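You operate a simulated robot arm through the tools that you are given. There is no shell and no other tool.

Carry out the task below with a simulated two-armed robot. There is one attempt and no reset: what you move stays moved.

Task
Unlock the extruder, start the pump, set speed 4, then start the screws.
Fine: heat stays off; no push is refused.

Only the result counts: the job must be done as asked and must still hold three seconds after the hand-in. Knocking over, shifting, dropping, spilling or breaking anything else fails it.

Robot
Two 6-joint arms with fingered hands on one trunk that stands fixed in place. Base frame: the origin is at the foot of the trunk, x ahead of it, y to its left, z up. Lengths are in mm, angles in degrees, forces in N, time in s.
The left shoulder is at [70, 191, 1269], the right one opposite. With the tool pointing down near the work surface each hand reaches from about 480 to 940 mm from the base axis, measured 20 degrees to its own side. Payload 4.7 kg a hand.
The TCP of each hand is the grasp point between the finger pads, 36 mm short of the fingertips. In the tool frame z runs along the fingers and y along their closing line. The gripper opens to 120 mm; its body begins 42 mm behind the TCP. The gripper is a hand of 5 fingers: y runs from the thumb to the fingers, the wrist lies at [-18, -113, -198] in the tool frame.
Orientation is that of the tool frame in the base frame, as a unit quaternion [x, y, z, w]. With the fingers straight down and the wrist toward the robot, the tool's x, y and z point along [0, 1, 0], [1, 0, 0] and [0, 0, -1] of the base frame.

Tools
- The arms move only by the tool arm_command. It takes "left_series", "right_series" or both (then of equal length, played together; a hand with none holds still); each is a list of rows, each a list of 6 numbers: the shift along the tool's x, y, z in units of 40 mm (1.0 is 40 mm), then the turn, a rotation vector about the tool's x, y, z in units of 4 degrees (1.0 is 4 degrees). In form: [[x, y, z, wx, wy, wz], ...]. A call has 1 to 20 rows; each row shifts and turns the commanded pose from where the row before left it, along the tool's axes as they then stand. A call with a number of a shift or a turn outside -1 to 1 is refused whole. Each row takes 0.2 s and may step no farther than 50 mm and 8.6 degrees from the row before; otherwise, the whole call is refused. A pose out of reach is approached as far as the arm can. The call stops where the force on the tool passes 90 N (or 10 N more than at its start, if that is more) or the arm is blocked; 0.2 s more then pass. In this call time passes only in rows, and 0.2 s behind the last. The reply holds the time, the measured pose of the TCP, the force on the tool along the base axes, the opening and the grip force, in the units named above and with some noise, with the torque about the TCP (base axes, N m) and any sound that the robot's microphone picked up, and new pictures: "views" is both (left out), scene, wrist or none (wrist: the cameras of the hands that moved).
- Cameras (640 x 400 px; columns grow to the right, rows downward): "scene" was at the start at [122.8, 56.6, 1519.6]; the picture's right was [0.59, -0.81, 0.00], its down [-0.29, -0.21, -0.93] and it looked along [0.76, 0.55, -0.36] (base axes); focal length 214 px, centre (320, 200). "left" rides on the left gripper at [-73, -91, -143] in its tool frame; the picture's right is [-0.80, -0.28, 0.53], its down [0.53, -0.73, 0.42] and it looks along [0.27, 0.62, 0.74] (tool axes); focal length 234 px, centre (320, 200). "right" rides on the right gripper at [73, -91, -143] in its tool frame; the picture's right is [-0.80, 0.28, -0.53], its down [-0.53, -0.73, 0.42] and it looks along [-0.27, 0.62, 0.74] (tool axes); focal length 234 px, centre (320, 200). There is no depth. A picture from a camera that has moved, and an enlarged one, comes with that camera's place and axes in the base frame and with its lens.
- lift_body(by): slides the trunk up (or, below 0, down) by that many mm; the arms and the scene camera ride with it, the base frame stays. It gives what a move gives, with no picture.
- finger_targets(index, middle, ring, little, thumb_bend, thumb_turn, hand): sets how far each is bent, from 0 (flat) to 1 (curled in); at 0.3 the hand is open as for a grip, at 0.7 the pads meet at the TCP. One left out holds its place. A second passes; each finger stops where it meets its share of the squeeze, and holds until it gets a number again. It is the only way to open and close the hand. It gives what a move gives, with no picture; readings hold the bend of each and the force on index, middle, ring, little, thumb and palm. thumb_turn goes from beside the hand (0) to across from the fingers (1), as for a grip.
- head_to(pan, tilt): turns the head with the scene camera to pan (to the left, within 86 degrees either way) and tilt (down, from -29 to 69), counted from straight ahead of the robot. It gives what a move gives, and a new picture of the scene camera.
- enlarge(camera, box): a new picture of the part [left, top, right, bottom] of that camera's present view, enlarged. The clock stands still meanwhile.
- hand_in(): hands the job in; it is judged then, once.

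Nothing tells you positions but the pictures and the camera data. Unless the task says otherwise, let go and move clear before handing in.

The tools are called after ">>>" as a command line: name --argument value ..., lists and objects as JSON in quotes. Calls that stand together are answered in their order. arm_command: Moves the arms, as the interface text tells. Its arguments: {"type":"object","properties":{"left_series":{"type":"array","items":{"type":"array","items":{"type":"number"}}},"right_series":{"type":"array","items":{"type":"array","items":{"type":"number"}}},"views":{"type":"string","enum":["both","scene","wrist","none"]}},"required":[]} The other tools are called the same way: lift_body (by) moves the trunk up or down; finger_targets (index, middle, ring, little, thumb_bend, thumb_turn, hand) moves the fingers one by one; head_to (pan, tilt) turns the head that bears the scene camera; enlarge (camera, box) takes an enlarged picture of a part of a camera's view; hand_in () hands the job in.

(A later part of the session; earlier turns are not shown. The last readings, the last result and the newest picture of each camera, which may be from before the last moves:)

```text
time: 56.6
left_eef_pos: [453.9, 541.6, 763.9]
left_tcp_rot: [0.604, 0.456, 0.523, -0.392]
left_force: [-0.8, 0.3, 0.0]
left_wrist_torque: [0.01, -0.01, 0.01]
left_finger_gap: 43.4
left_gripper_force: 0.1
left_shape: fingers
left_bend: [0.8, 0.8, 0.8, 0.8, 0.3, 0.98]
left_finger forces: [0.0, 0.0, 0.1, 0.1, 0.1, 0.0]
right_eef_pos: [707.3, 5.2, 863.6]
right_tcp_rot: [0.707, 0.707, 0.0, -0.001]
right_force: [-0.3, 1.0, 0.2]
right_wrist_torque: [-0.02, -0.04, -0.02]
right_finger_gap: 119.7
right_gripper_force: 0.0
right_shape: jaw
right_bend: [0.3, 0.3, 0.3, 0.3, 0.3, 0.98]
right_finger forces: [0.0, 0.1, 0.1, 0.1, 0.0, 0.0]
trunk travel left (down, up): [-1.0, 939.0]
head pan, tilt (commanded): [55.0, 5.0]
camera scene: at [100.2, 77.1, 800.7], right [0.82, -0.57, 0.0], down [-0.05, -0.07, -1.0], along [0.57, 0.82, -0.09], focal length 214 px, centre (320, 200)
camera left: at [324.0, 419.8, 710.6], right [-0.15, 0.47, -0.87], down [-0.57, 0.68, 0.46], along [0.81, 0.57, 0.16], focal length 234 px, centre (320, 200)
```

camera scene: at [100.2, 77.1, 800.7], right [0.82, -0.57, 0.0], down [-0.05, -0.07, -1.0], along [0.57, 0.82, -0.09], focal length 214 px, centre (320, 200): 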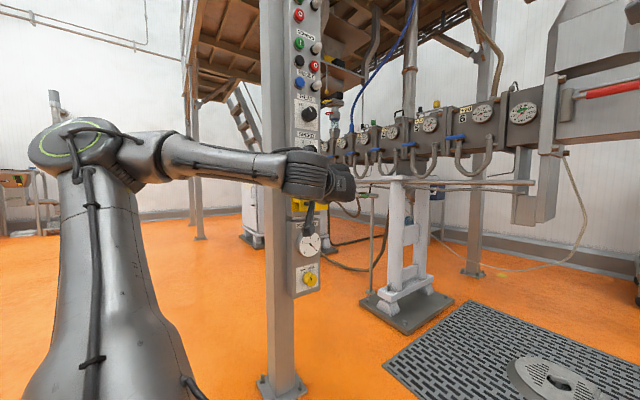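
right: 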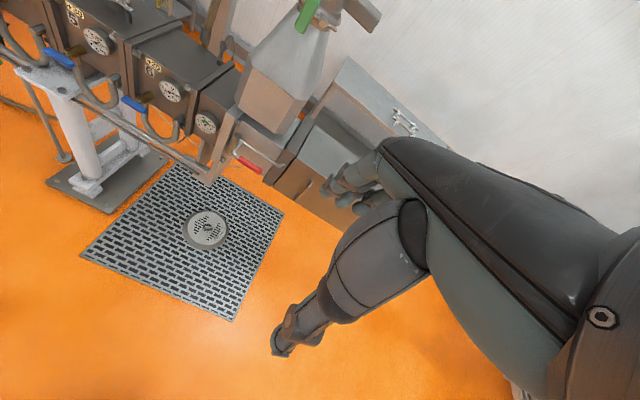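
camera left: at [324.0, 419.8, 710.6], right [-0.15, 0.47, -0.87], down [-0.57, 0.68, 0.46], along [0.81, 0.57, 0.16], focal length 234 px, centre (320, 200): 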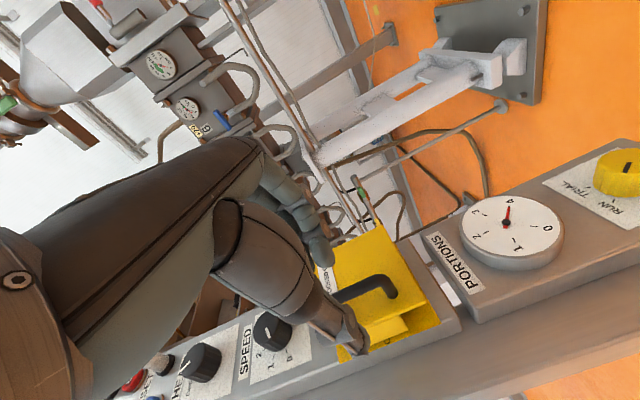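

The camera prediction for the bar matches the picture, so the handle position [454, 631, 760] is good. I'll square the hand's yaw to the panel and pre-shape the fingers.

>>> arm_command --left_series '[[0, 0, 0, 0.99, 0, -0.139], [0, 0, 0, 0.99, 0, -0.139], [0, 0, 0, 0.99, 0, -0.139], [0, 0, 0, 0.99, 0, -0.139]]' --views "none"

>>> finger_targets --hand "left" --index 0.45 --middle 0.45 --ring 0.45 --little 0.45 --thumb_bend 0.4 --thumb_turn 1.0

>>> enlarge --camera "left" --box '[240, 160, 480, 380]'

>>> enlarge --camera "scene" --box '[260, 120, 380, 260]'

```text
time: 57.6
left_eef_pos: [437.5, 568.7, 757.9]
left_tcp_rot: [0.535, 0.536, 0.463, -0.461]
left_force: [0.2, 0.8, -0.6]
left_wrist_torque: [-0.01, 0.04, -0.01]
left_finger_gap: 43.3
left_gripper_force: 0.1
left_shape: fingers
left_bend: [0.8, 0.8, 0.8, 0.8, 0.3, 0.98]
left_finger forces: [0.0, 0.1, 0.0, 0.0, 0.0, 0.0]
left hand out of reach, approached as far as the arm can: row 2, 3, 4
right_eef_pos: [707.0, 5.5, 864.7]
right_tcp_rot: [0.707, 0.707, 0.0, -0.001]
right_force: [0.1, -0.8, -0.6]
right_wrist_torque: [0.0, -0.02, -0.02]
right_finger_gap: 119.8
right_gripper_force: 0.0
right_shape: jaw
right_bend: [0.3, 0.3, 0.3, 0.3, 0.3, 0.98]
right_finger forces: [0.0, 0.0, 0.0, 0.0, 0.0, 0.0]
trunk travel left (down, up): [-1.0, 939.0]
head pan, tilt (commanded): [55.0, 5.0]
```

```text
time: 58.6
left_eef_pos: [438.5, 568.0, 757.7]
left_tcp_rot: [0.536, 0.535, 0.463, -0.461]
left_force: [0.5, -0.4, 0.1]
left_wrist_torque: [-0.03, -0.02, 0.01]
left_finger_gap: 85.6
left_gripper_force: 0.1
left_shape: fingers
left_bend: [0.45, 0.45, 0.45, 0.45, 0.4, 0.99]
left_finger forces: [0.0, 0.1, 0.0, 0.1, 0.0, 0.0]
right_eef_pos: [708.2, 4.6, 864.6]
right_tcp_rot: [0.707, 0.707, 0.0, 0.0]
right_force: [-0.5, 0.3, 0.1]
right_wrist_torque: [0.03, -0.02, 0.01]
right_finger_gap: 119.5
right_gripper_force: 0.0
right_shape: jaw
right_bend: [0.3, 0.3, 0.3, 0.3, 0.3, 0.98]
right_finger forces: [0.1, 0.0, 0.0, 0.0, 0.1, 0.0]
trunk travel left (down, up): [-1.0, 939.0]
head pan, tilt (commanded): [55.0, 5.0]
```

```text
1.82 times, centred on (360, 270) of left
camera zoom: at [345.5, 416.7, 705.5], right [-0.28, 0.4, -0.87], down [-0.73, 0.5, 0.46], along [0.62, 0.77, 0.16], focal length 426 px, centre (247, 73)
```

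zoom: 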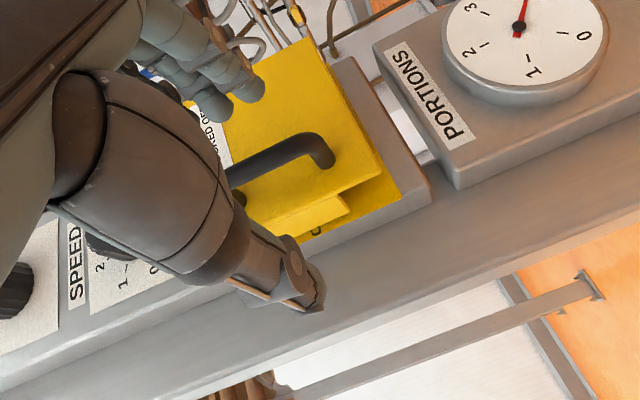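

```text
2.86 times, centred on (320, 190) of scene
camera zoom: at [100.2, 77.1, 800.7], right [0.82, -0.57, 0.0], down [-0.05, -0.07, -1.0], along [0.57, 0.82, -0.09], focal length 613 px, centre (320, 229)
```

zoom: 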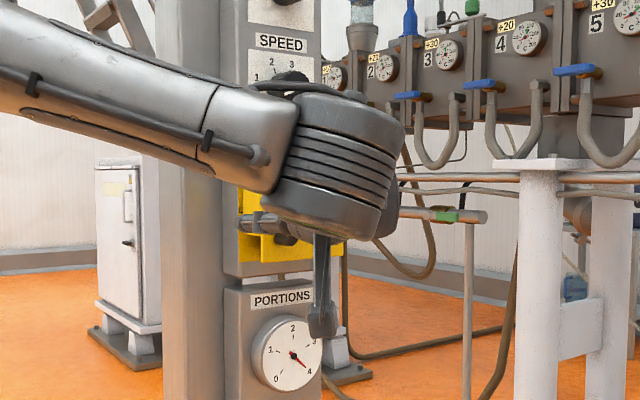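

The bar lies between the open fingers (right) and thumb (left). I'll shift a little right and advance 45 mm so the bar enters the hand.

>>> arm_command --left_series '[[0.063, 0.09, 0.269, 0, 0, 0], [0.063, 0.09, 0.269, 0, 0, 0], [0.063, 0.09, 0.269, 0, 0, 0], [0.063, 0.09, 0.269, 0, 0, 0]]' --views "wrist"

>>> enlarge --camera "left" --box '[220, 140, 420, 360]'

```text
time: 59.6
left_eef_pos: [452.2, 612.6, 761.9]
left_tcp_rot: [0.536, 0.535, 0.464, -0.461]
left_force: [0.1, -3.8, -1.0]
left_wrist_torque: [0.0, 0.0, -0.2]
left_finger_gap: 85.7
left_gripper_force: 2.5
left_shape: fingers
left_bend: [0.45, 0.45, 0.45, 0.45, 0.4, 0.99]
left_finger forces: [0.0, 3.8, 0.0, 0.0, 0.0, 0.0]
right_eef_pos: [708.4, 4.1, 865.6]
right_tcp_rot: [0.708, 0.707, -0.001, 0.001]
right_force: [-0.6, -1.0, -0.5]
right_wrist_torque: [0.03, -0.03, 0.05]
right_finger_gap: 119.7
right_gripper_force: 0.0
right_shape: jaw
right_bend: [0.3, 0.3, 0.3, 0.3, 0.3, 0.98]
right_finger forces: [0.0, 0.0, 0.0, 0.0, 0.1, 0.0]
trunk travel left (down, up): [-1.0, 939.0]
head pan, tilt (commanded): [55.0, 5.0]
camera left: at [360.5, 460.1, 709.4], right [-0.28, 0.4, -0.87], down [-0.73, 0.5, 0.46], along [0.62, 0.77, 0.16], focal length 234 px, centre (320, 200)
```

left: 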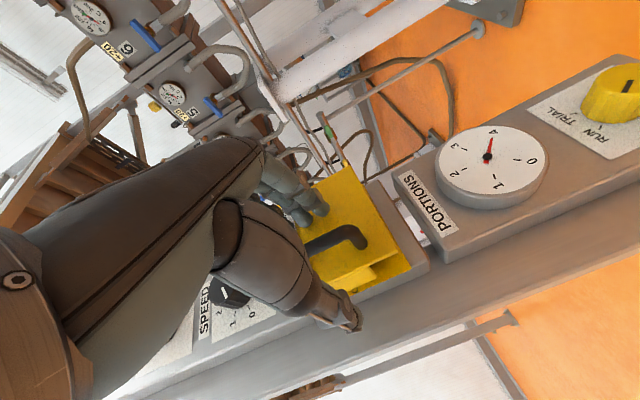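

```text
1.82 times, centred on (320, 250) of left
camera zoom: at [360.5, 460.1, 709.4], right [-0.28, 0.4, -0.87], down [-0.73, 0.5, 0.46], along [0.62, 0.77, 0.16], focal length 426 px, centre (320, 109)
```

zoom: 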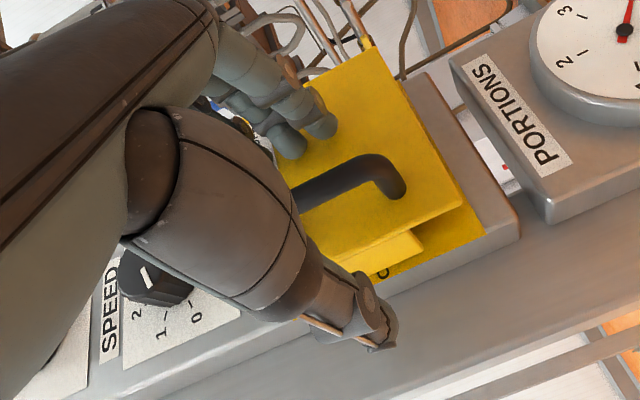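

The middle fingertip just touches the plate (3.8 N). I'll back off 4 mm, lower 6 mm to centre on the bar, and close the fingers and thumb on it.

>>> arm_command --left_series '[[-0.16, 0.04, -0.08, 0, 0, 0]]' --views "none"

>>> finger_targets --hand "left" --index 0.85 --middle 0.85 --ring 0.8 --little 0.8 --thumb_bend 0.8

>>> enlarge --camera "left" --box '[220, 140, 420, 360]'

```text
time: 60.0
left_eef_pos: [453.2, 609.1, 756.6]
left_tcp_rot: [0.535, 0.535, 0.463, -0.462]
left_force: [-0.1, -0.6, -0.1]
left_wrist_torque: [0.0, 0.01, -0.01]
left_finger_gap: 85.6
left_gripper_force: 0.1
left_shape: fingers
left_bend: [0.45, 0.45, 0.45, 0.45, 0.4, 0.99]
left_finger forces: [0.0, 0.1, 0.0, 0.1, 0.0, 0.0]
right_eef_pos: [708.1, 4.8, 864.2]
right_tcp_rot: [0.707, 0.707, 0.0, 0.0]
right_force: [-0.5, -0.3, 0.0]
right_wrist_torque: [0.0, 0.0, 0.0]
right_finger_gap: 120.1
right_gripper_force: 0.0
right_shape: jaw
right_bend: [0.3, 0.3, 0.3, 0.3, 0.3, 0.98]
right_finger forces: [0.1, 0.0, 0.1, 0.0, 0.0, 0.0]
trunk travel left (down, up): [-1.0, 939.0]
head pan, tilt (commanded): [55.0, 5.0]
```

```text
time: 61.0
left_eef_pos: [455.2, 609.0, 755.2]
left_tcp_rot: [0.536, 0.535, 0.463, -0.461]
left_force: [19.5, 14.3, 5.1]
left_wrist_torque: [0.08, 0.46, -0.45]
left_finger_gap: 0.0
left_gripper_force: 25.0
left_shape: fingers
left_bend: [0.74, 0.74, 0.73, 0.8, 0.72, 1.0]
left_finger forces: [12.7, 10.8, 12.3, 0.0, 14.3, 0.0]
right_eef_pos: [709.5, 7.2, 862.9]
right_tcp_rot: [0.708, 0.707, -0.001, 0.0]
right_force: [0.5, 0.9, -0.8]
right_wrist_torque: [-0.01, 0.0, 0.0]
right_finger_gap: 119.7
right_gripper_force: 0.1
right_shape: jaw
right_bend: [0.3, 0.3, 0.3, 0.3, 0.3, 0.98]
right_finger forces: [0.1, 0.0, 0.0, 0.0, 0.0, 0.0]
trunk travel left (down, up): [-1.0, 939.0]
head pan, tilt (commanded): [55.0, 5.0]
```

```text
1.82 times, centred on (320, 250) of left
camera zoom: at [363.4, 457.3, 702.1], right [-0.28, 0.4, -0.87], down [-0.73, 0.5, 0.46], along [0.62, 0.77, 0.16], focal length 426 px, centre (320, 109)
```

zoom: 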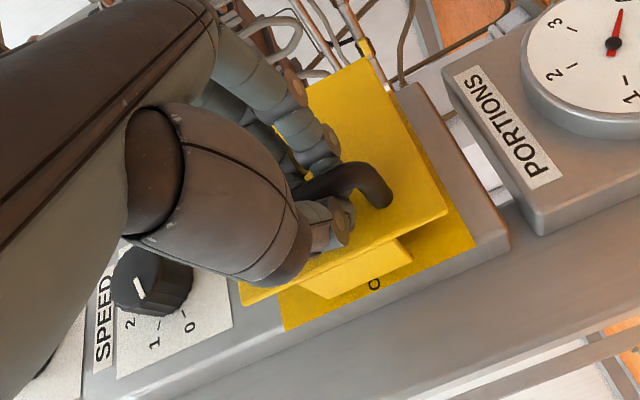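

The handle is held with 25 N. I'll pull gently along the expected door arc (−y, slightly +x) in three small steps and watch force and view.

>>> arm_command --left_series '[[-0.021, 0.05, -0.149, 0, 0, 0], [-0.021, 0.05, -0.149, 0, 0, 0], [-0.021, 0.05, -0.149, 0, 0, 0]]' --views "wrist"

>>> enlarge --camera "left" --box '[220, 140, 420, 360]'

```text
time: 61.8
left_eef_pos: [460.7, 592.8, 754.8]
left_tcp_rot: [0.535, 0.535, 0.462, -0.462]
left_force: [40.9, 43.0, 13.5]
left_wrist_torque: [0.1, 0.37, -0.48]
left_finger_gap: 0.8
left_gripper_force: 32.4
left_shape: fingers
left_bend: [0.74, 0.73, 0.72, 0.8, 0.73, 1.0]
left_finger forces: [22.2, 17.1, 14.3, 0.0, 11.4, 0.0]
right_eef_pos: [709.4, 7.7, 862.1]
right_tcp_rot: [0.707, 0.707, -0.001, 0.001]
right_force: [-0.5, 0.3, 0.6]
right_wrist_torque: [0.01, 0.0, -0.01]
right_finger_gap: 119.6
right_gripper_force: 0.1
right_shape: jaw
right_bend: [0.3, 0.3, 0.3, 0.3, 0.3, 0.98]
right_finger forces: [0.0, 0.0, 0.0, 0.1, 0.1, 0.1]
trunk travel left (down, up): [-1.0, 939.0]
head pan, tilt (commanded): [55.0, 5.0]
camera left: at [370.0, 440.7, 701.4], right [-0.28, 0.4, -0.87], down [-0.73, 0.5, 0.46], along [0.62, 0.77, 0.16], focal length 234 px, centre (320, 200)
```

left: 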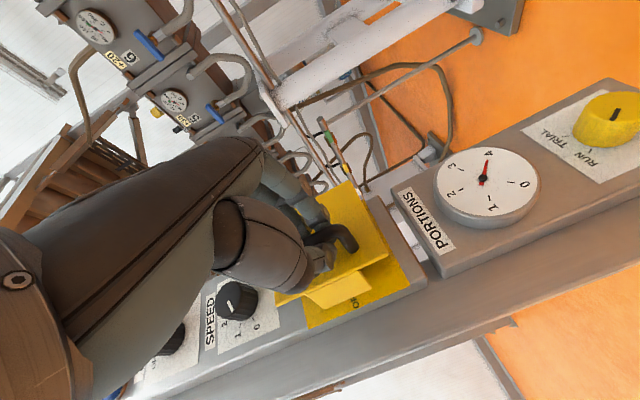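

```text
1.82 times, centred on (320, 250) of left
camera zoom: at [370.0, 440.7, 701.4], right [-0.28, 0.4, -0.87], down [-0.73, 0.5, 0.46], along [0.62, 0.77, 0.16], focal length 426 px, centre (320, 109)
```

zoom: 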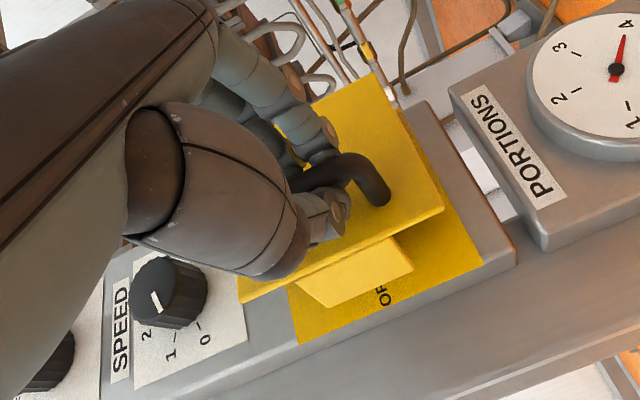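

The door is swinging: the plate and guard blocks came forward with the hand. The side force says the arc needs more +x, so I'll continue with more sideways motion.

>>> arm_command --left_series '[[0, 0.15, -0.05, 0, 0, 0], [-0.018, 0.125, -0.124, 0, 0, 0], [-0.018, 0.125, -0.124, 0, 0, 0], [-0.018, 0.125, -0.124, 0, 0, 0]]' --views "wrist"

>>> enlarge --camera "left" --box '[220, 140, 420, 360]'

```text
time: 62.8
left_eef_pos: [467.4, 589.9, 754.5]
left_tcp_rot: [0.536, 0.535, 0.462, -0.461]
left_force: [26.5, 31.9, 8.9]
left_wrist_torque: [0.06, 0.35, -0.3]
left_finger_gap: 0.1
left_gripper_force: 27.8
left_shape: fingers
left_bend: [0.74, 0.73, 0.72, 0.8, 0.73, 1.0]
left_finger forces: [17.7, 13.7, 11.5, 0.0, 12.4, 0.0]
left hand out of reach, approached as far as the arm can: row 2, 3, 4
right_eef_pos: [710.1, 6.3, 862.4]
right_tcp_rot: [0.707, 0.707, -0.001, 0.0]
right_force: [0.5, 0.9, -0.1]
right_wrist_torque: [-0.01, -0.03, 0.01]
right_finger_gap: 119.5
right_gripper_force: 0.0
right_shape: jaw
right_bend: [0.3, 0.3, 0.3, 0.3, 0.3, 0.98]
right_finger forces: [0.0, 0.0, 0.0, 0.1, 0.1, 0.0]
trunk travel left (down, up): [-1.0, 939.0]
head pan, tilt (commanded): [55.0, 5.0]
camera left: at [375.4, 437.3, 701.9], right [-0.28, 0.4, -0.87], down [-0.73, 0.5, 0.46], along [0.62, 0.77, 0.15], focal length 234 px, centre (320, 200)
```

left: 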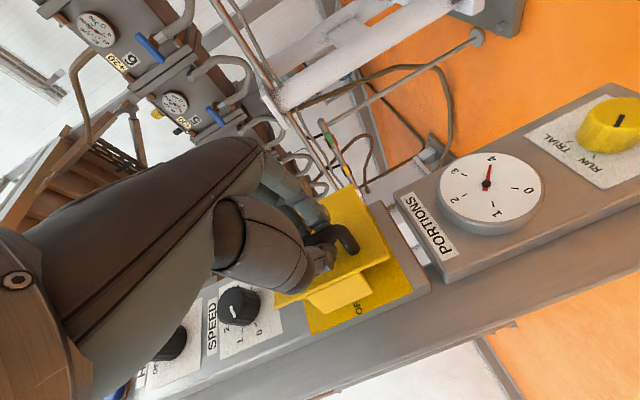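

```text
1.82 times, centred on (320, 250) of left
camera zoom: at [375.4, 437.3, 701.9], right [-0.28, 0.4, -0.87], down [-0.73, 0.5, 0.46], along [0.62, 0.77, 0.15], focal length 426 px, centre (320, 109)
```

zoom: 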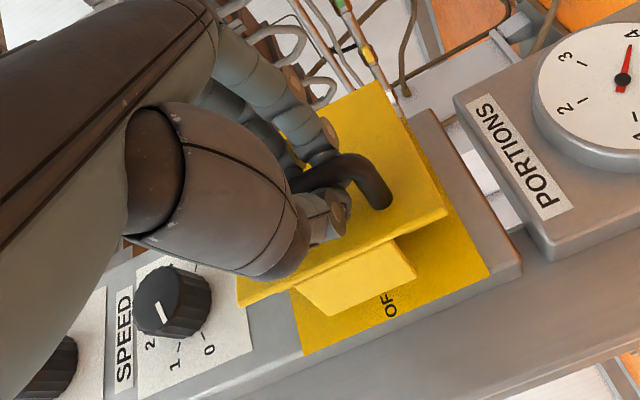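

The door moves with little extra force, but the arm is at its limit at this yaw. I'll rotate the hand about the bar toward negative yaw (where the arm has room) while continuing to pull.

>>> arm_command --left_series '[[0, 0.03, -0.03, -0.99, 0, 0.139], [0, 0.03, -0.04, -0.99, 0, 0.139], [-0.01, 0.05, -0.07, -0.99, 0, 0.139], [-0.01, 0.06, -0.1, -0.99, 0, 0.139], [-0.01, 0.1, -0.12, 0, 0, 0]]' --views "wrist"

>>> enlarge --camera "left" --box '[220, 140, 420, 360]'

```text
time: 64.0
left_eef_pos: [476.6, 581.5, 754.5]
left_tcp_rot: [0.601, 0.463, 0.518, -0.395]
left_force: [32.1, 56.8, 0.1]
left_wrist_torque: [-0.38, 0.39, 0.26]
left_finger_gap: 1.1
left_gripper_force: 38.0
left_shape: fingers
left_bend: [0.73, 0.72, 0.72, 0.8, 0.74, 1.0]
left_finger forces: [23.6, 22.9, 18.4, 0.0, 12.2, 0.0]
right_eef_pos: [710.6, 6.9, 861.4]
right_tcp_rot: [0.708, 0.706, -0.004, 0.0]
right_force: [0.0, 0.0, 0.2]
right_wrist_torque: [-0.01, -0.01, 0.0]
right_finger_gap: 119.8
right_gripper_force: 0.1
right_shape: jaw
right_bend: [0.3, 0.3, 0.3, 0.3, 0.3, 0.98]
right_finger forces: [0.0, 0.0, 0.0, 0.1, 0.1, 0.0]
trunk travel left (down, up): [-1.0, 939.0]
head pan, tilt (commanded): [55.0, 5.0]
stopped in row 5 (left hand): the force on the tool passed its limit at 91 N (the readings are from after the stop); the commanded pose is now the measured one
camera left: at [348.6, 457.7, 702.5], right [-0.16, 0.46, -0.88], down [-0.58, 0.67, 0.46], along [0.8, 0.58, 0.16], focal length 234 px, centre (320, 200)
```

left: 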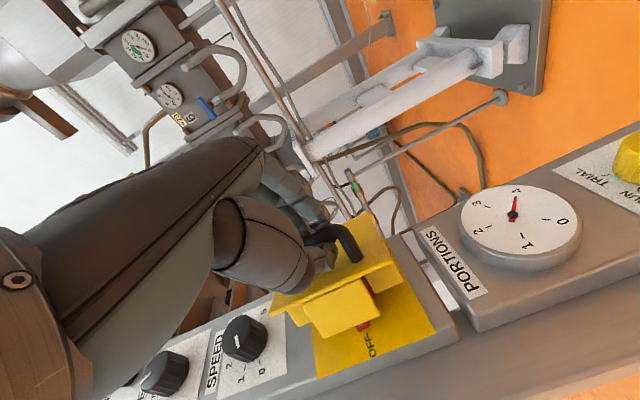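

```text
1.82 times, centred on (320, 250) of left
camera zoom: at [348.6, 457.7, 702.5], right [-0.16, 0.46, -0.88], down [-0.58, 0.67, 0.46], along [0.8, 0.58, 0.16], focal length 426 px, centre (320, 109)
```

zoom: 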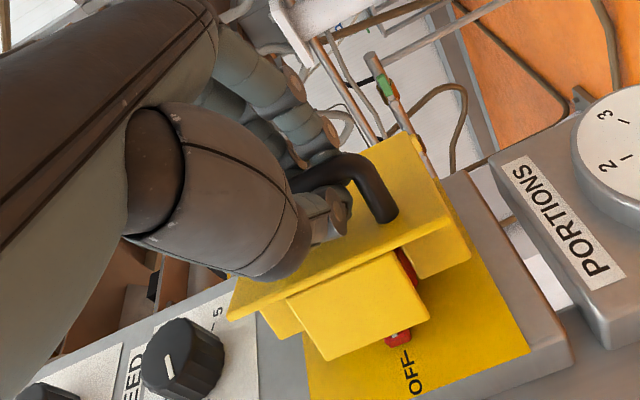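

The red isolator (pointing to OFF) is now visible behind the door. The reaction force points at the hinge, placing it near (527, 680); I'll follow that tighter arc, mostly +x, while turning the hand with the door.

>>> arm_command --left_series '[[0.01, 0.1, 0.07, 0, 0, 0], [-0.002, 0.16, 0.0, 0.99, 0, -0.139], [-0.003, 0.16, -0.02, 0.99, 0, -0.139]]' --views "wrist"

```text
time: 64.8
left_eef_pos: [491.7, 575.0, 754.0]
left_tcp_rot: [0.57, 0.5, 0.491, -0.429]
left_force: [14.8, 32.5, -5.9]
left_wrist_torque: [-0.36, 0.31, 0.06]
left_finger_gap: 0.0
left_gripper_force: 28.4
left_shape: fingers
left_bend: [0.74, 0.73, 0.72, 0.8, 0.74, 1.0]
left_finger forces: [16.2, 15.4, 12.7, 0.0, 12.7, 0.1]
right_eef_pos: [708.2, 7.1, 863.5]
right_tcp_rot: [0.708, 0.707, -0.002, 0.0]
right_force: [-0.5, -0.3, -0.3]
right_wrist_torque: [-0.01, -0.03, 0.0]
right_finger_gap: 119.6
right_gripper_force: 0.0
right_shape: jaw
right_bend: [0.3, 0.3, 0.3, 0.3, 0.3, 0.98]
right_finger forces: [0.0, 0.0, 0.0, 0.1, 0.0, 0.1]
trunk travel left (down, up): [-1.0, 939.0]
head pan, tilt (commanded): [55.0, 5.0]
camera left: at [381.4, 436.2, 702.9], right [-0.22, 0.43, -0.88], down [-0.66, 0.59, 0.46], along [0.72, 0.68, 0.15], focal length 234 px, centre (320, 200)
```

left: 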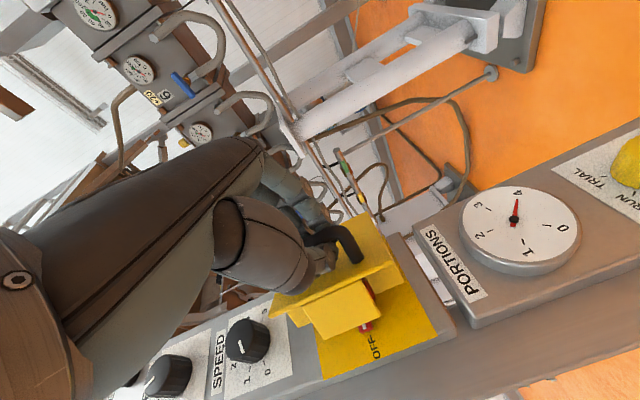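

Forces are falling as I follow the corrected arc. I'll continue the swing.

>>> arm_command --left_series '[[0.002, 0.161, 0.02, 0.99, 0, -0.139], [0, 0.162, 0.0, 0.99, 0, -0.139], [0, 0.162, 0.0, 0.99, 0, -0.139], [0, 0.162, 0.0, 0.99, 0, -0.139]]' --views "wrist"

```text
time: 65.8
left_eef_pos: [469.4, 624.3, 753.6]
left_tcp_rot: [0.491, 0.573, 0.432, -0.494]
left_force: [-39.4, -56.4, 4.5]
left_wrist_torque: [0.33, 0.13, -1.58]
left_finger_gap: 0.0
left_gripper_force: 138.0
left_shape: fingers
left_bend: [0.76, 0.76, 0.75, 0.81, 0.78, 1.0]
left_finger forces: [31.6, 0.0, 3.1, 8.2, 232.6, 0.0]
left hand out of reach, approached as far as the arm can: row 1, 2, 3, 4
right_eef_pos: [704.2, 0.4, 867.3]
right_tcp_rot: [0.707, 0.707, 0.004, 0.0]
right_force: [-1.3, 0.1, 0.9]
right_wrist_torque: [-0.03, -0.02, 0.0]
right_finger_gap: 119.7
right_gripper_force: 0.1
right_shape: jaw
right_bend: [0.3, 0.3, 0.3, 0.3, 0.3, 0.98]
right_finger forces: [0.0, 0.1, 0.0, 0.0, 0.1, 0.0]
trunk travel left (down, up): [-1.0, 939.0]
head pan, tilt (commanded): [55.0, 5.0]
camera left: at [401.8, 460.7, 698.8], right [-0.33, 0.36, -0.87], down [-0.8, 0.38, 0.46], along [0.5, 0.85, 0.17], focal length 234 px, centre (320, 200)
```

left: 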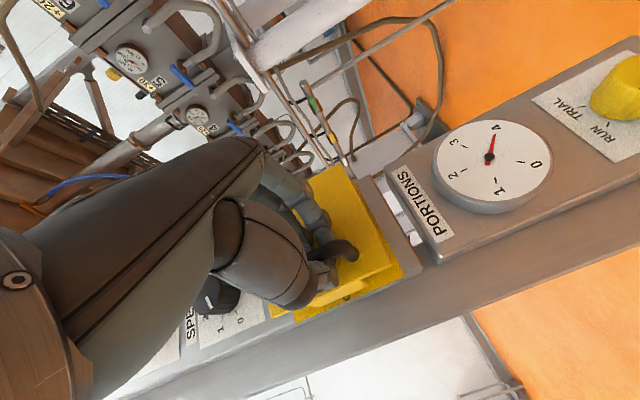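

The arm hit its limit in that yaw direction and slid back, pressing the door shut. I'll reverse the yaw at once to return to the workable range and relieve the force.

>>> arm_command --left_series '[[-0.01, 0, -0.08, -0.99, 0, 0.139], [-0.01, 0, -0.08, -0.99, 0, 0.139], [-0.01, 0, -0.05, -0.99, 0, 0.139], [-0.01, 0, -0.05, -0.99, 0, 0.139]]' --views "wrist"

```text
time: 66.8
left_eef_pos: [469.0, 615.5, 753.7]
left_tcp_rot: [0.565, 0.5, 0.497, -0.43]
left_force: [-43.7, -34.0, 12.9]
left_wrist_torque: [0.1, 0.17, 0.82]
left_finger_gap: 0.0
left_gripper_force: 57.3
left_shape: fingers
left_bend: [0.75, 0.75, 0.75, 0.8, 0.76, 1.0]
left_finger forces: [0.0, 0.0, 0.3, 4.4, 109.7, 0.1]
right_eef_pos: [704.1, 0.4, 868.2]
right_tcp_rot: [0.707, 0.707, 0.005, 0.0]
right_force: [-0.5, -0.4, -0.3]
right_wrist_torque: [0.02, -0.03, 0.0]
right_finger_gap: 119.7
right_gripper_force: 0.1
right_shape: jaw
right_bend: [0.3, 0.3, 0.3, 0.3, 0.3, 0.98]
right_finger forces: [0.1, 0.0, 0.0, 0.1, 0.0, 0.0]
trunk travel left (down, up): [-1.0, 939.0]
head pan, tilt (commanded): [55.0, 5.0]
camera left: at [359.5, 476.0, 698.3], right [-0.21, 0.44, -0.87], down [-0.67, 0.59, 0.46], along [0.71, 0.68, 0.17], focal length 234 px, centre (320, 200)
```

left: 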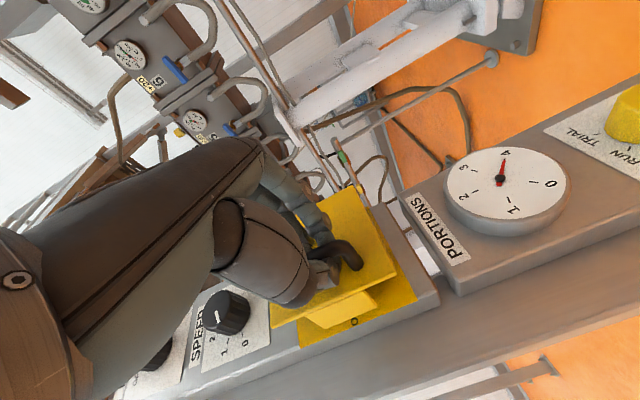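

>>> arm_command --left_series '[[-0.023, -0.078, -0.161, 0, 0, 0], [-0.023, -0.04, -0.161, 0, 0, 0]]' --views "wrist"

>>> enlarge --camera "left" --box '[220, 140, 420, 360]'

```text
time: 67.4
left_eef_pos: [466.7, 605.6, 748.7]
left_tcp_rot: [0.567, 0.5, 0.494, -0.429]
left_force: [4.9, 4.6, 15.6]
left_wrist_torque: [0.26, 0.11, -0.12]
left_finger_gap: 0.2
left_gripper_force: 10.0
left_shape: fingers
left_bend: [0.75, 0.75, 0.75, 0.8, 0.74, 1.0]
left_finger forces: [0.0, 11.5, 2.0, 7.4, 0.1, 0.0]
right_eef_pos: [707.4, 3.6, 865.9]
right_tcp_rot: [0.707, 0.707, 0.001, 0.0]
right_force: [-1.2, 0.5, -0.3]
right_wrist_torque: [0.01, -0.02, 0.0]
right_finger_gap: 119.8
right_gripper_force: 0.1
right_shape: jaw
right_bend: [0.3, 0.3, 0.3, 0.3, 0.3, 0.98]
right_finger forces: [0.0, 0.0, 0.0, 0.1, 0.0, 0.0]
trunk travel left (down, up): [-1.0, 939.0]
head pan, tilt (commanded): [55.0, 5.0]
camera left: at [357.1, 466.6, 694.9], right [-0.22, 0.44, -0.87], down [-0.66, 0.59, 0.46], along [0.71, 0.68, 0.16], focal length 234 px, centre (320, 200)
```

left: 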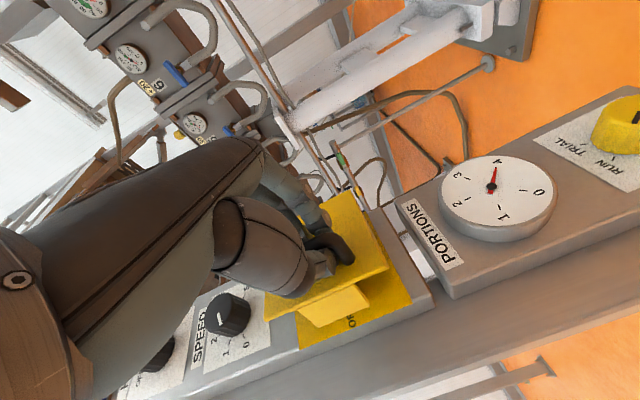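

```text
1.82 times, centred on (320, 250) of left
camera zoom: at [357.1, 466.6, 694.9], right [-0.22, 0.44, -0.87], down [-0.66, 0.59, 0.46], along [0.71, 0.68, 0.16], focal length 426 px, centre (320, 109)
```

zoom: 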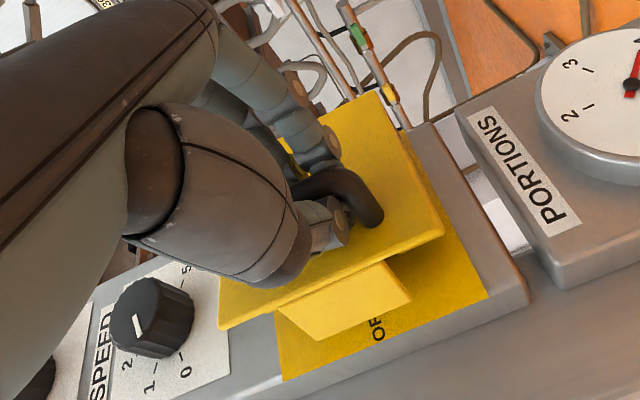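

The forces are relaxed and the bar is still in the hand with the door ~13° open. I'll yaw the hand to about −20° (free range), then follow the arc in small steps.

>>> arm_command --left_series '[[0.03, -0.01, 0, -0.99, 0, 0.139], [0.03, -0.01, 0, -0.99, 0, 0.139], [0.02, 0.02, -0.01, -0.99, 0, 0.139], [-0.009, 0.158, -0.067, 0, 0, 0], [-0.009, 0.158, -0.067, 0, 0, 0]]' --views "wrist"

```text
time: 68.6
left_eef_pos: [490.2, 581.7, 746.9]
left_tcp_rot: [0.598, 0.464, 0.522, -0.394]
left_force: [23.7, 56.4, 24.6]
left_wrist_torque: [-0.09, 0.1, 0.38]
left_finger_gap: 0.0
left_gripper_force: 48.2
left_shape: fingers
left_bend: [0.74, 0.74, 0.73, 0.8, 0.74, 1.0]
left_finger forces: [21.8, 33.5, 15.1, 0.1, 26.5, 0.1]
left hand out of reach, approached as far as the arm can: row 2, 3
right_eef_pos: [706.8, 5.8, 863.6]
right_tcp_rot: [0.708, 0.706, -0.002, 0.001]
right_force: [0.5, -0.1, 1.1]
right_wrist_torque: [0.02, 0.0, -0.04]
right_finger_gap: 119.7
right_gripper_force: 0.1
right_shape: jaw
right_bend: [0.3, 0.3, 0.3, 0.3, 0.3, 0.98]
right_finger forces: [0.1, 0.1, 0.1, 0.1, 0.0, 0.0]
trunk travel left (down, up): [-1.0, 939.0]
head pan, tilt (commanded): [55.0, 5.0]
camera left: at [363.2, 457.0, 692.6], right [-0.15, 0.46, -0.87], down [-0.58, 0.67, 0.46], along [0.8, 0.58, 0.17], focal length 234 px, centre (320, 200)
```

left: 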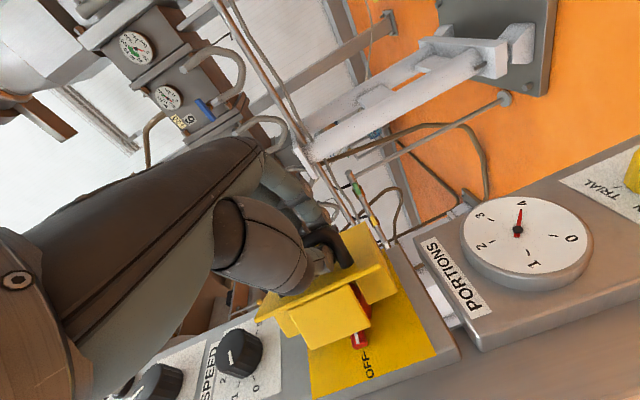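

The door is about 30° open and the forces point at the hinge again. I'll relieve radially and upward, then keep stepping along the tangent.

>>> arm_command --left_series '[[0.13, 0.03, 0.09, 0, 0, 0], [0, 0.17, 0.01, 0, 0, 0], [0, 0.17, 0.01, 0, 0, 0]]' --views "wrist"

```text
time: 69.4
left_eef_pos: [504.4, 576.8, 747.0]
left_tcp_rot: [0.602, 0.46, 0.521, -0.393]
left_force: [4.7, 19.1, 5.2]
left_wrist_torque: [-0.21, 0.13, 0.16]
left_finger_gap: 0.2
left_gripper_force: 12.7
left_shape: fingers
left_bend: [0.74, 0.74, 0.73, 0.8, 0.74, 1.0]
left_finger forces: [0.0, 16.3, 8.8, 0.1, 0.0, 0.1]
right_eef_pos: [707.6, 5.4, 864.9]
right_tcp_rot: [0.707, 0.707, 0.0, 0.001]
right_force: [0.0, 0.4, -0.4]
right_wrist_torque: [0.0, 0.05, -0.03]
right_finger_gap: 120.0
right_gripper_force: 0.1
right_shape: jaw
right_bend: [0.3, 0.3, 0.3, 0.3, 0.3, 0.98]
right_finger forces: [0.0, 0.0, 0.0, 0.0, 0.0, 0.1]
trunk travel left (down, up): [-1.0, 939.0]
head pan, tilt (commanded): [55.0, 5.0]
camera left: at [376.2, 455.0, 694.7], right [-0.16, 0.46, -0.87], down [-0.57, 0.68, 0.46], along [0.8, 0.57, 0.16], focal length 234 px, centre (320, 200)
```

left: 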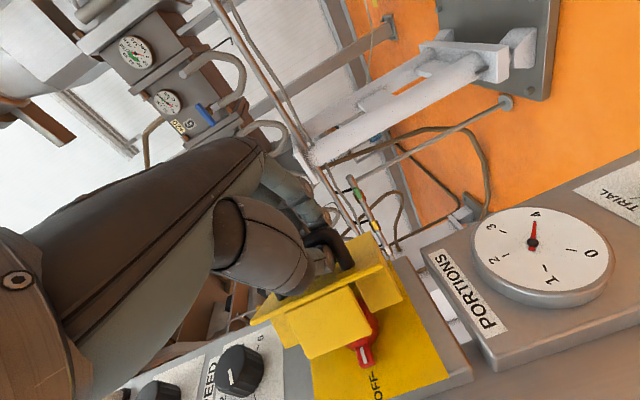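

>>> arm_command --left_series '[[0.02, 0.172, 0.02, 0, 0, 0], [0.02, 0.17, 0.035, 0, 0, 0]]' --views "wrist"

```text
time: 70.0
left_eef_pos: [519.8, 575.2, 748.1]
left_tcp_rot: [0.602, 0.46, 0.521, -0.394]
left_force: [2.0, 9.5, -1.7]
left_wrist_torque: [-0.21, 0.08, 0.07]
left_finger_gap: 0.0
left_gripper_force: 8.6
left_shape: fingers
left_bend: [0.75, 0.74, 0.74, 0.8, 0.74, 1.0]
left_finger forces: [0.1, 10.2, 6.0, 0.8, 0.1, 0.0]
right_eef_pos: [708.1, 4.7, 863.9]
right_tcp_rot: [0.708, 0.706, 0.0, 0.0]
right_force: [0.9, 0.2, 0.2]
right_wrist_torque: [-0.06, -0.04, -0.02]
right_finger_gap: 119.9
right_gripper_force: 0.0
right_shape: jaw
right_bend: [0.3, 0.3, 0.3, 0.3, 0.3, 0.98]
right_finger forces: [0.0, 0.0, 0.0, 0.1, 0.0, 0.1]
trunk travel left (down, up): [-1.0, 939.0]
head pan, tilt (commanded): [55.0, 5.0]
camera left: at [390.8, 453.2, 695.5], right [-0.16, 0.46, -0.87], down [-0.57, 0.68, 0.46], along [0.8, 0.57, 0.16], focal length 234 px, centre (320, 200)
```

left: 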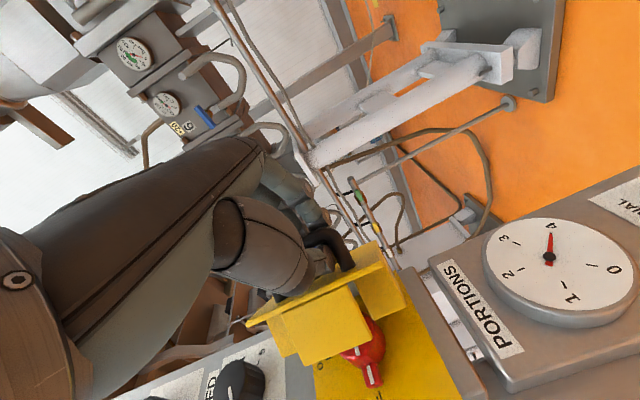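

>>> arm_command --left_series '[[0.01, 0.165, 0.06, 0, 0, 0], [0.01, 0.161, 0.07, 0, 0, 0]]' --views "wrist"

```text
time: 70.6
left_eef_pos: [534.2, 575.0, 749.2]
left_tcp_rot: [0.602, 0.458, 0.523, -0.394]
left_force: [-0.9, -4.0, -2.7]
left_wrist_torque: [0.15, -0.07, 0.02]
left_finger_gap: 0.2
left_gripper_force: 3.7
left_shape: fingers
left_bend: [0.75, 0.75, 0.75, 0.81, 0.74, 1.0]
left_finger forces: [0.0, 0.0, 2.2, 5.7, 0.1, 0.1]
right_eef_pos: [708.0, 3.6, 864.5]
right_tcp_rot: [0.708, 0.707, 0.001, 0.0]
right_force: [-0.3, -0.3, -0.4]
right_wrist_torque: [0.0, -0.02, -0.03]
right_finger_gap: 119.9
right_gripper_force: 0.1
right_shape: jaw
right_bend: [0.3, 0.3, 0.3, 0.3, 0.3, 0.98]
right_finger forces: [0.0, 0.1, 0.1, 0.0, 0.0, 0.0]
trunk travel left (down, up): [-1.0, 939.0]
head pan, tilt (commanded): [55.0, 5.0]
camera left: at [405.2, 453.6, 697.0], right [-0.15, 0.46, -0.87], down [-0.57, 0.68, 0.46], along [0.8, 0.57, 0.16], focal length 234 px, centre (320, 200)
```

left: 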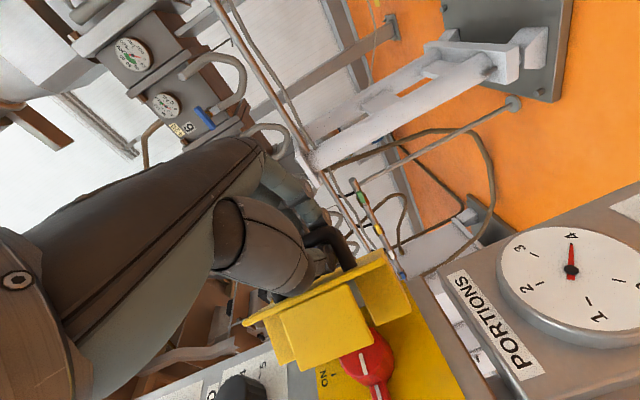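

The door is now roughly 60° open, forces near zero, and I can see the isolator with ON above and OFF to the left. I'll continue swinging it.

>>> arm_command --left_series '[[0.012, 0.158, 0.083, 0, 0, 0], [0.015, 0.151, 0.107, 0, 0, 0], [0.018, 0.132, 0.127, 0, 0, 0]]' --views "wrist"

```text
time: 71.4
left_eef_pos: [553.5, 581.4, 752.6]
left_tcp_rot: [0.6, 0.459, 0.524, -0.394]
left_force: [-1.4, -23.1, 2.6]
left_wrist_torque: [0.65, -0.22, 0.4]
left_finger_gap: 0.0
left_gripper_force: 13.1
left_shape: fingers
left_bend: [0.75, 0.75, 0.75, 0.83, 0.74, 1.0]
left_finger forces: [0.0, 0.0, 0.2, 18.6, 7.2, 0.0]
right_eef_pos: [707.3, 3.4, 866.2]
right_tcp_rot: [0.707, 0.707, 0.001, 0.0]
right_force: [-0.1, -0.3, -0.3]
right_wrist_torque: [-0.02, -0.02, 0.0]
right_finger_gap: 119.7
right_gripper_force: 0.2
right_shape: jaw
right_bend: [0.3, 0.3, 0.3, 0.3, 0.3, 0.98]
right_finger forces: [0.0, 0.0, 0.1, 0.0, 0.0, 0.1]
trunk travel left (down, up): [-1.0, 939.0]
head pan, tilt (commanded): [55.0, 5.0]
camera left: at [424.4, 459.8, 699.7], right [-0.15, 0.47, -0.87], down [-0.58, 0.67, 0.46], along [0.8, 0.57, 0.16], focal length 234 px, centre (320, 200)
```

left: 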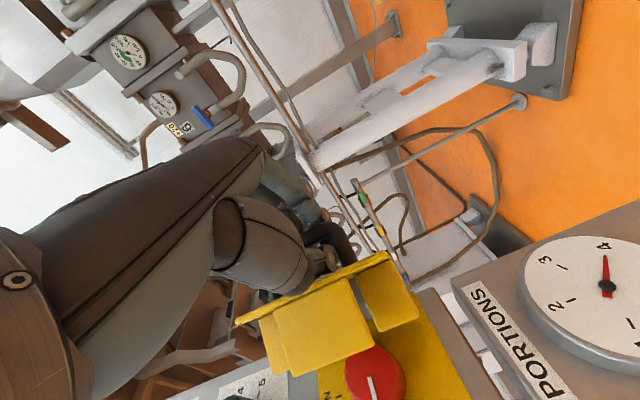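

>>> arm_command --left_series '[[0.005, 0.17, 0.03, 0, 0, 0], [0.01, 0.15, 0.08, 0, 0, 0], [0.012, 0.14, 0.1, 0, 0, 0]]' --views "both"

```text
time: 72.2
left_eef_pos: [569.0, 588.6, 753.5]
left_tcp_rot: [0.601, 0.457, 0.525, -0.393]
left_force: [-4.9, -38.6, 6.3]
left_wrist_torque: [0.42, -0.17, 1.5]
left_finger_gap: 0.0
left_gripper_force: 21.3
left_shape: fingers
left_bend: [0.75, 0.75, 0.75, 0.88, 0.73, 1.0]
left_finger forces: [0.1, 0.1, 0.0, 13.9, 29.2, 0.1]
left hand out of reach, approached as far as the arm can: row 2, 3
right_eef_pos: [707.0, 0.0, 866.1]
right_tcp_rot: [0.707, 0.707, 0.002, -0.001]
right_force: [-0.4, -0.5, -0.6]
right_wrist_torque: [0.0, 0.02, 0.0]
right_finger_gap: 119.8
right_gripper_force: 0.1
right_shape: jaw
right_bend: [0.3, 0.3, 0.3, 0.3, 0.3, 0.98]
right_finger forces: [0.0, 0.1, 0.0, 0.0, 0.1, 0.0]
trunk travel left (down, up): [-1.0, 939.0]
head pan, tilt (commanded): [55.0, 5.0]
camera scene: at [99.5, 73.8, 801.2], right [0.82, -0.57, 0.0], down [-0.05, -0.07, -1.0], along [0.57, 0.82, -0.08], focal length 214 px, centre (320, 200)
camera left: at [439.9, 467.9, 698.9], right [-0.15, 0.47, -0.87], down [-0.57, 0.68, 0.46], along [0.8, 0.57, 0.16], focal length 234 px, centre (320, 200)
```

scene: 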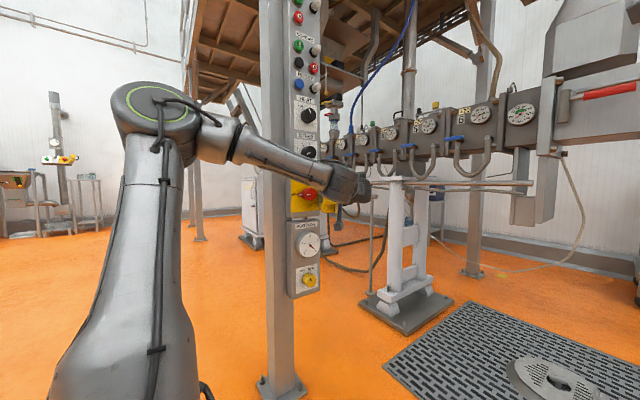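
left: 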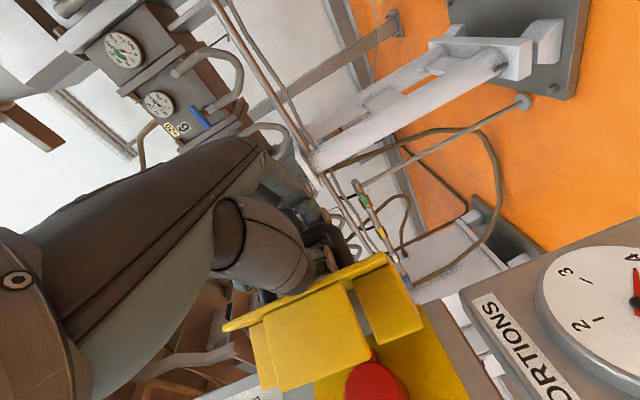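

The door is about 85° open. I'll open the fingers (keeping the thumb still so it doesn't nudge the plate), then withdraw and check that the door stays.

>>> finger_targets --hand "left" --index 0.4 --middle 0.4 --ring 0.4 --little 0.4

>>> enlarge --camera "left" --box '[200, 140, 460, 400]'

```text
time: 73.2
left_eef_pos: [567.7, 590.5, 752.8]
left_tcp_rot: [0.601, 0.458, 0.524, -0.393]
left_force: [-10.9, -35.0, 5.2]
left_wrist_torque: [0.05, 0.14, 1.86]
left_finger_gap: 35.3
left_gripper_force: 34.3
left_shape: fingers
left_bend: [0.4, 0.4, 0.4, 0.4, 0.75, 1.0]
left_finger forces: [0.0, 0.0, 0.0, 0.0, 68.9, 0.0]
right_eef_pos: [706.5, 0.0, 865.8]
right_tcp_rot: [0.707, 0.707, 0.002, 0.0]
right_force: [-0.3, -0.3, -0.7]
right_wrist_torque: [0.01, 0.0, -0.04]
right_finger_gap: 119.7
right_gripper_force: 0.0
right_shape: jaw
right_bend: [0.3, 0.3, 0.3, 0.3, 0.3, 0.98]
right_finger forces: [0.0, 0.1, 0.0, 0.1, 0.0, 0.0]
trunk travel left (down, up): [-1.0, 939.0]
head pan, tilt (commanded): [55.0, 5.0]
```

```text
1.54 times, centred on (330, 270) of left
camera zoom: at [439.3, 469.3, 698.5], right [-0.15, 0.47, -0.87], down [-0.58, 0.68, 0.46], along [0.8, 0.57, 0.16], focal length 360 px, centre (305, 92)
```

zoom: 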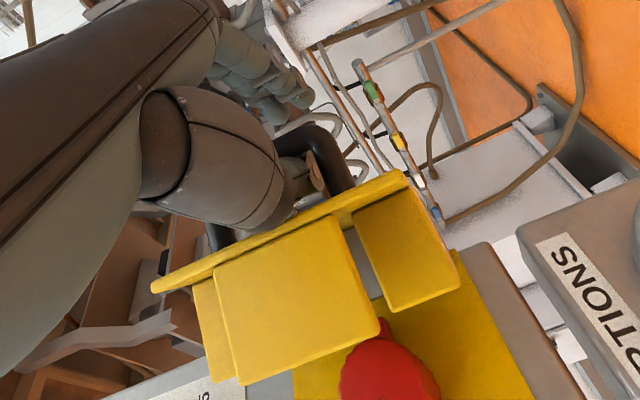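

>>> arm_command --left_series '[[-0.027, 0.038, -0.195, 0, 0, 0], [-0.027, 0.038, -0.195, 0, 0, 0], [-0.027, 0.038, -0.195, 0, 0, 0]]' --views "wrist"

```text
time: 74.0
left_eef_pos: [556.2, 581.6, 745.2]
left_tcp_rot: [0.601, 0.459, 0.524, -0.391]
left_force: [-0.4, 12.9, 5.2]
left_wrist_torque: [0.02, 0.02, -0.03]
left_finger_gap: 34.2
left_gripper_force: 6.1
left_shape: fingers
left_bend: [0.4, 0.4, 0.4, 0.4, 0.77, 1.0]
left_finger forces: [0.1, 0.1, 0.0, 0.0, 13.2, 0.1]
left hand out of reach, approached as far as the arm can: row 1, 2, 3
right_eef_pos: [707.7, 2.8, 866.1]
right_tcp_rot: [0.708, 0.707, 0.001, 0.0]
right_force: [0.3, 0.8, -0.2]
right_wrist_torque: [0.0, 0.0, 0.04]
right_finger_gap: 119.7
right_gripper_force: 0.1
right_shape: jaw
right_bend: [0.3, 0.3, 0.3, 0.3, 0.3, 0.98]
right_finger forces: [0.0, 0.0, 0.0, 0.0, 0.0, 0.0]
trunk travel left (down, up): [-1.0, 939.0]
head pan, tilt (commanded): [55.0, 5.0]
camera left: at [426.8, 460.0, 693.2], right [-0.15, 0.46, -0.87], down [-0.57, 0.68, 0.46], along [0.8, 0.57, 0.16], focal length 234 px, centre (320, 200)
```

left: 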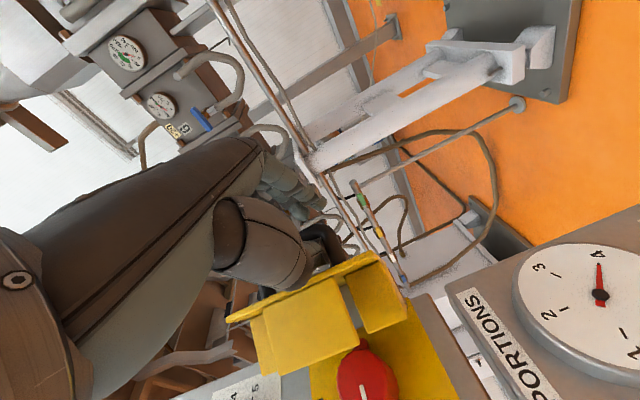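

Straight withdrawal is at the reach limit, so I'll tilt the fingers gradually downward while backing out, which freed the arm before.

>>> arm_command --left_series '[[0.019, 0.045, -0.226, 0, -1, 0], [0.003, 0.045, -0.227, 0, -1, 0], [-0.013, 0.045, -0.226, 0, -1, 0], [-0.029, 0.045, -0.225, 0, -1, 0], [-0.044, 0.045, -0.222, 0, -1, 0]]' --views "wrist"

```text
time: 75.2
left_eef_pos: [531.1, 563.4, 747.3]
left_tcp_rot: [0.683, 0.521, 0.409, -0.307]
left_force: [2.4, 29.0, 3.5]
left_wrist_torque: [0.28, -0.06, -0.01]
left_finger_gap: 45.2
left_gripper_force: 14.1
left_shape: fingers
left_bend: [0.4, 0.4, 0.4, 0.4, 0.71, 1.0]
left_finger forces: [0.0, 0.0, 0.0, 0.1, 28.1, 0.0]
left hand out of reach, approached as far as the arm can: row 1, 2, 3, 4, 5
right_eef_pos: [707.0, 6.8, 863.9]
right_tcp_rot: [0.708, 0.706, -0.001, 0.0]
right_force: [-0.5, -0.1, 0.3]
right_wrist_torque: [-0.02, 0.03, -0.01]
right_finger_gap: 119.8
right_gripper_force: 0.0
right_shape: jaw
right_bend: [0.3, 0.3, 0.3, 0.3, 0.3, 0.98]
right_finger forces: [0.0, 0.1, 0.0, 0.1, 0.1, 0.1]
trunk travel left (down, up): [-1.0, 939.0]
head pan, tilt (commanded): [55.0, 5.0]
camera left: at [400.5, 432.8, 749.6], right [-0.24, 0.15, -0.96], down [-0.54, 0.8, 0.26], along [0.81, 0.58, -0.11], focal length 234 px, centre (320, 200)
```

left: 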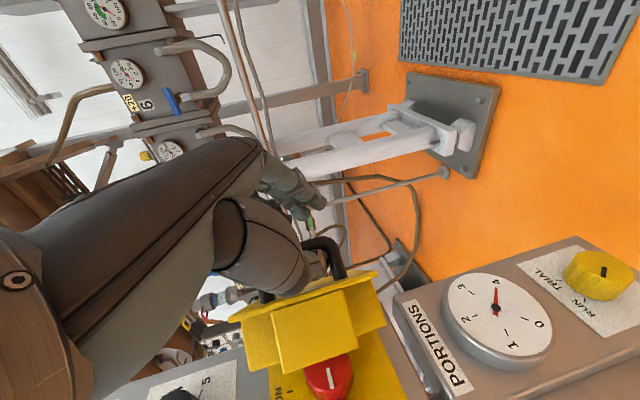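

The thumb is still hooked behind the bar. I'll straighten the thumb some and then withdraw.

>>> finger_targets --hand "left" --thumb_bend 0.45

>>> enlarge --camera "left" --box '[200, 140, 460, 400]'

```text
time: 76.2
left_eef_pos: [531.6, 559.8, 748.5]
left_tcp_rot: [0.682, 0.521, 0.411, -0.308]
left_force: [-1.6, -5.4, 9.3]
left_wrist_torque: [0.28, 0.28, 0.2]
left_finger_gap: 86.0
left_gripper_force: 6.4
left_shape: fingers
left_bend: [0.4, 0.4, 0.4, 0.4, 0.45, 1.0]
left_finger forces: [0.0, 0.0, 0.1, 0.0, 12.8, 0.0]
right_eef_pos: [705.6, 3.1, 864.6]
right_tcp_rot: [0.708, 0.706, 0.002, -0.001]
right_force: [-0.5, -0.4, 0.4]
right_wrist_torque: [-0.02, -0.04, 0.03]
right_finger_gap: 119.9
right_gripper_force: 0.1
right_shape: jaw
right_bend: [0.3, 0.3, 0.3, 0.3, 0.3, 0.98]
right_finger forces: [0.0, 0.1, 0.0, 0.0, 0.0, 0.0]
trunk travel left (down, up): [-1.0, 939.0]
head pan, tilt (commanded): [55.0, 5.0]
```

```text
1.54 times, centred on (330, 270) of left
camera zoom: at [400.1, 429.5, 751.4], right [-0.24, 0.15, -0.96], down [-0.54, 0.8, 0.26], along [0.81, 0.58, -0.11], focal length 360 px, centre (305, 92)
```

zoom: 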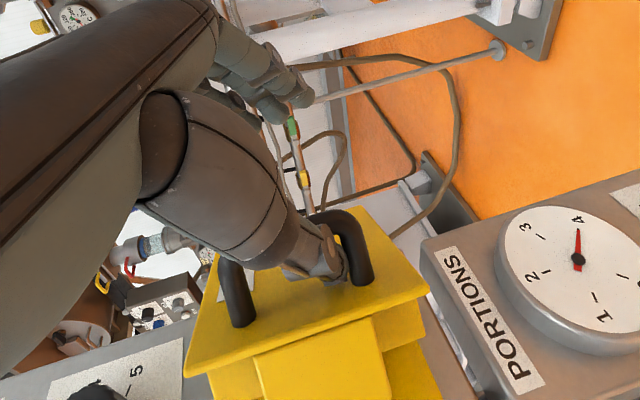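

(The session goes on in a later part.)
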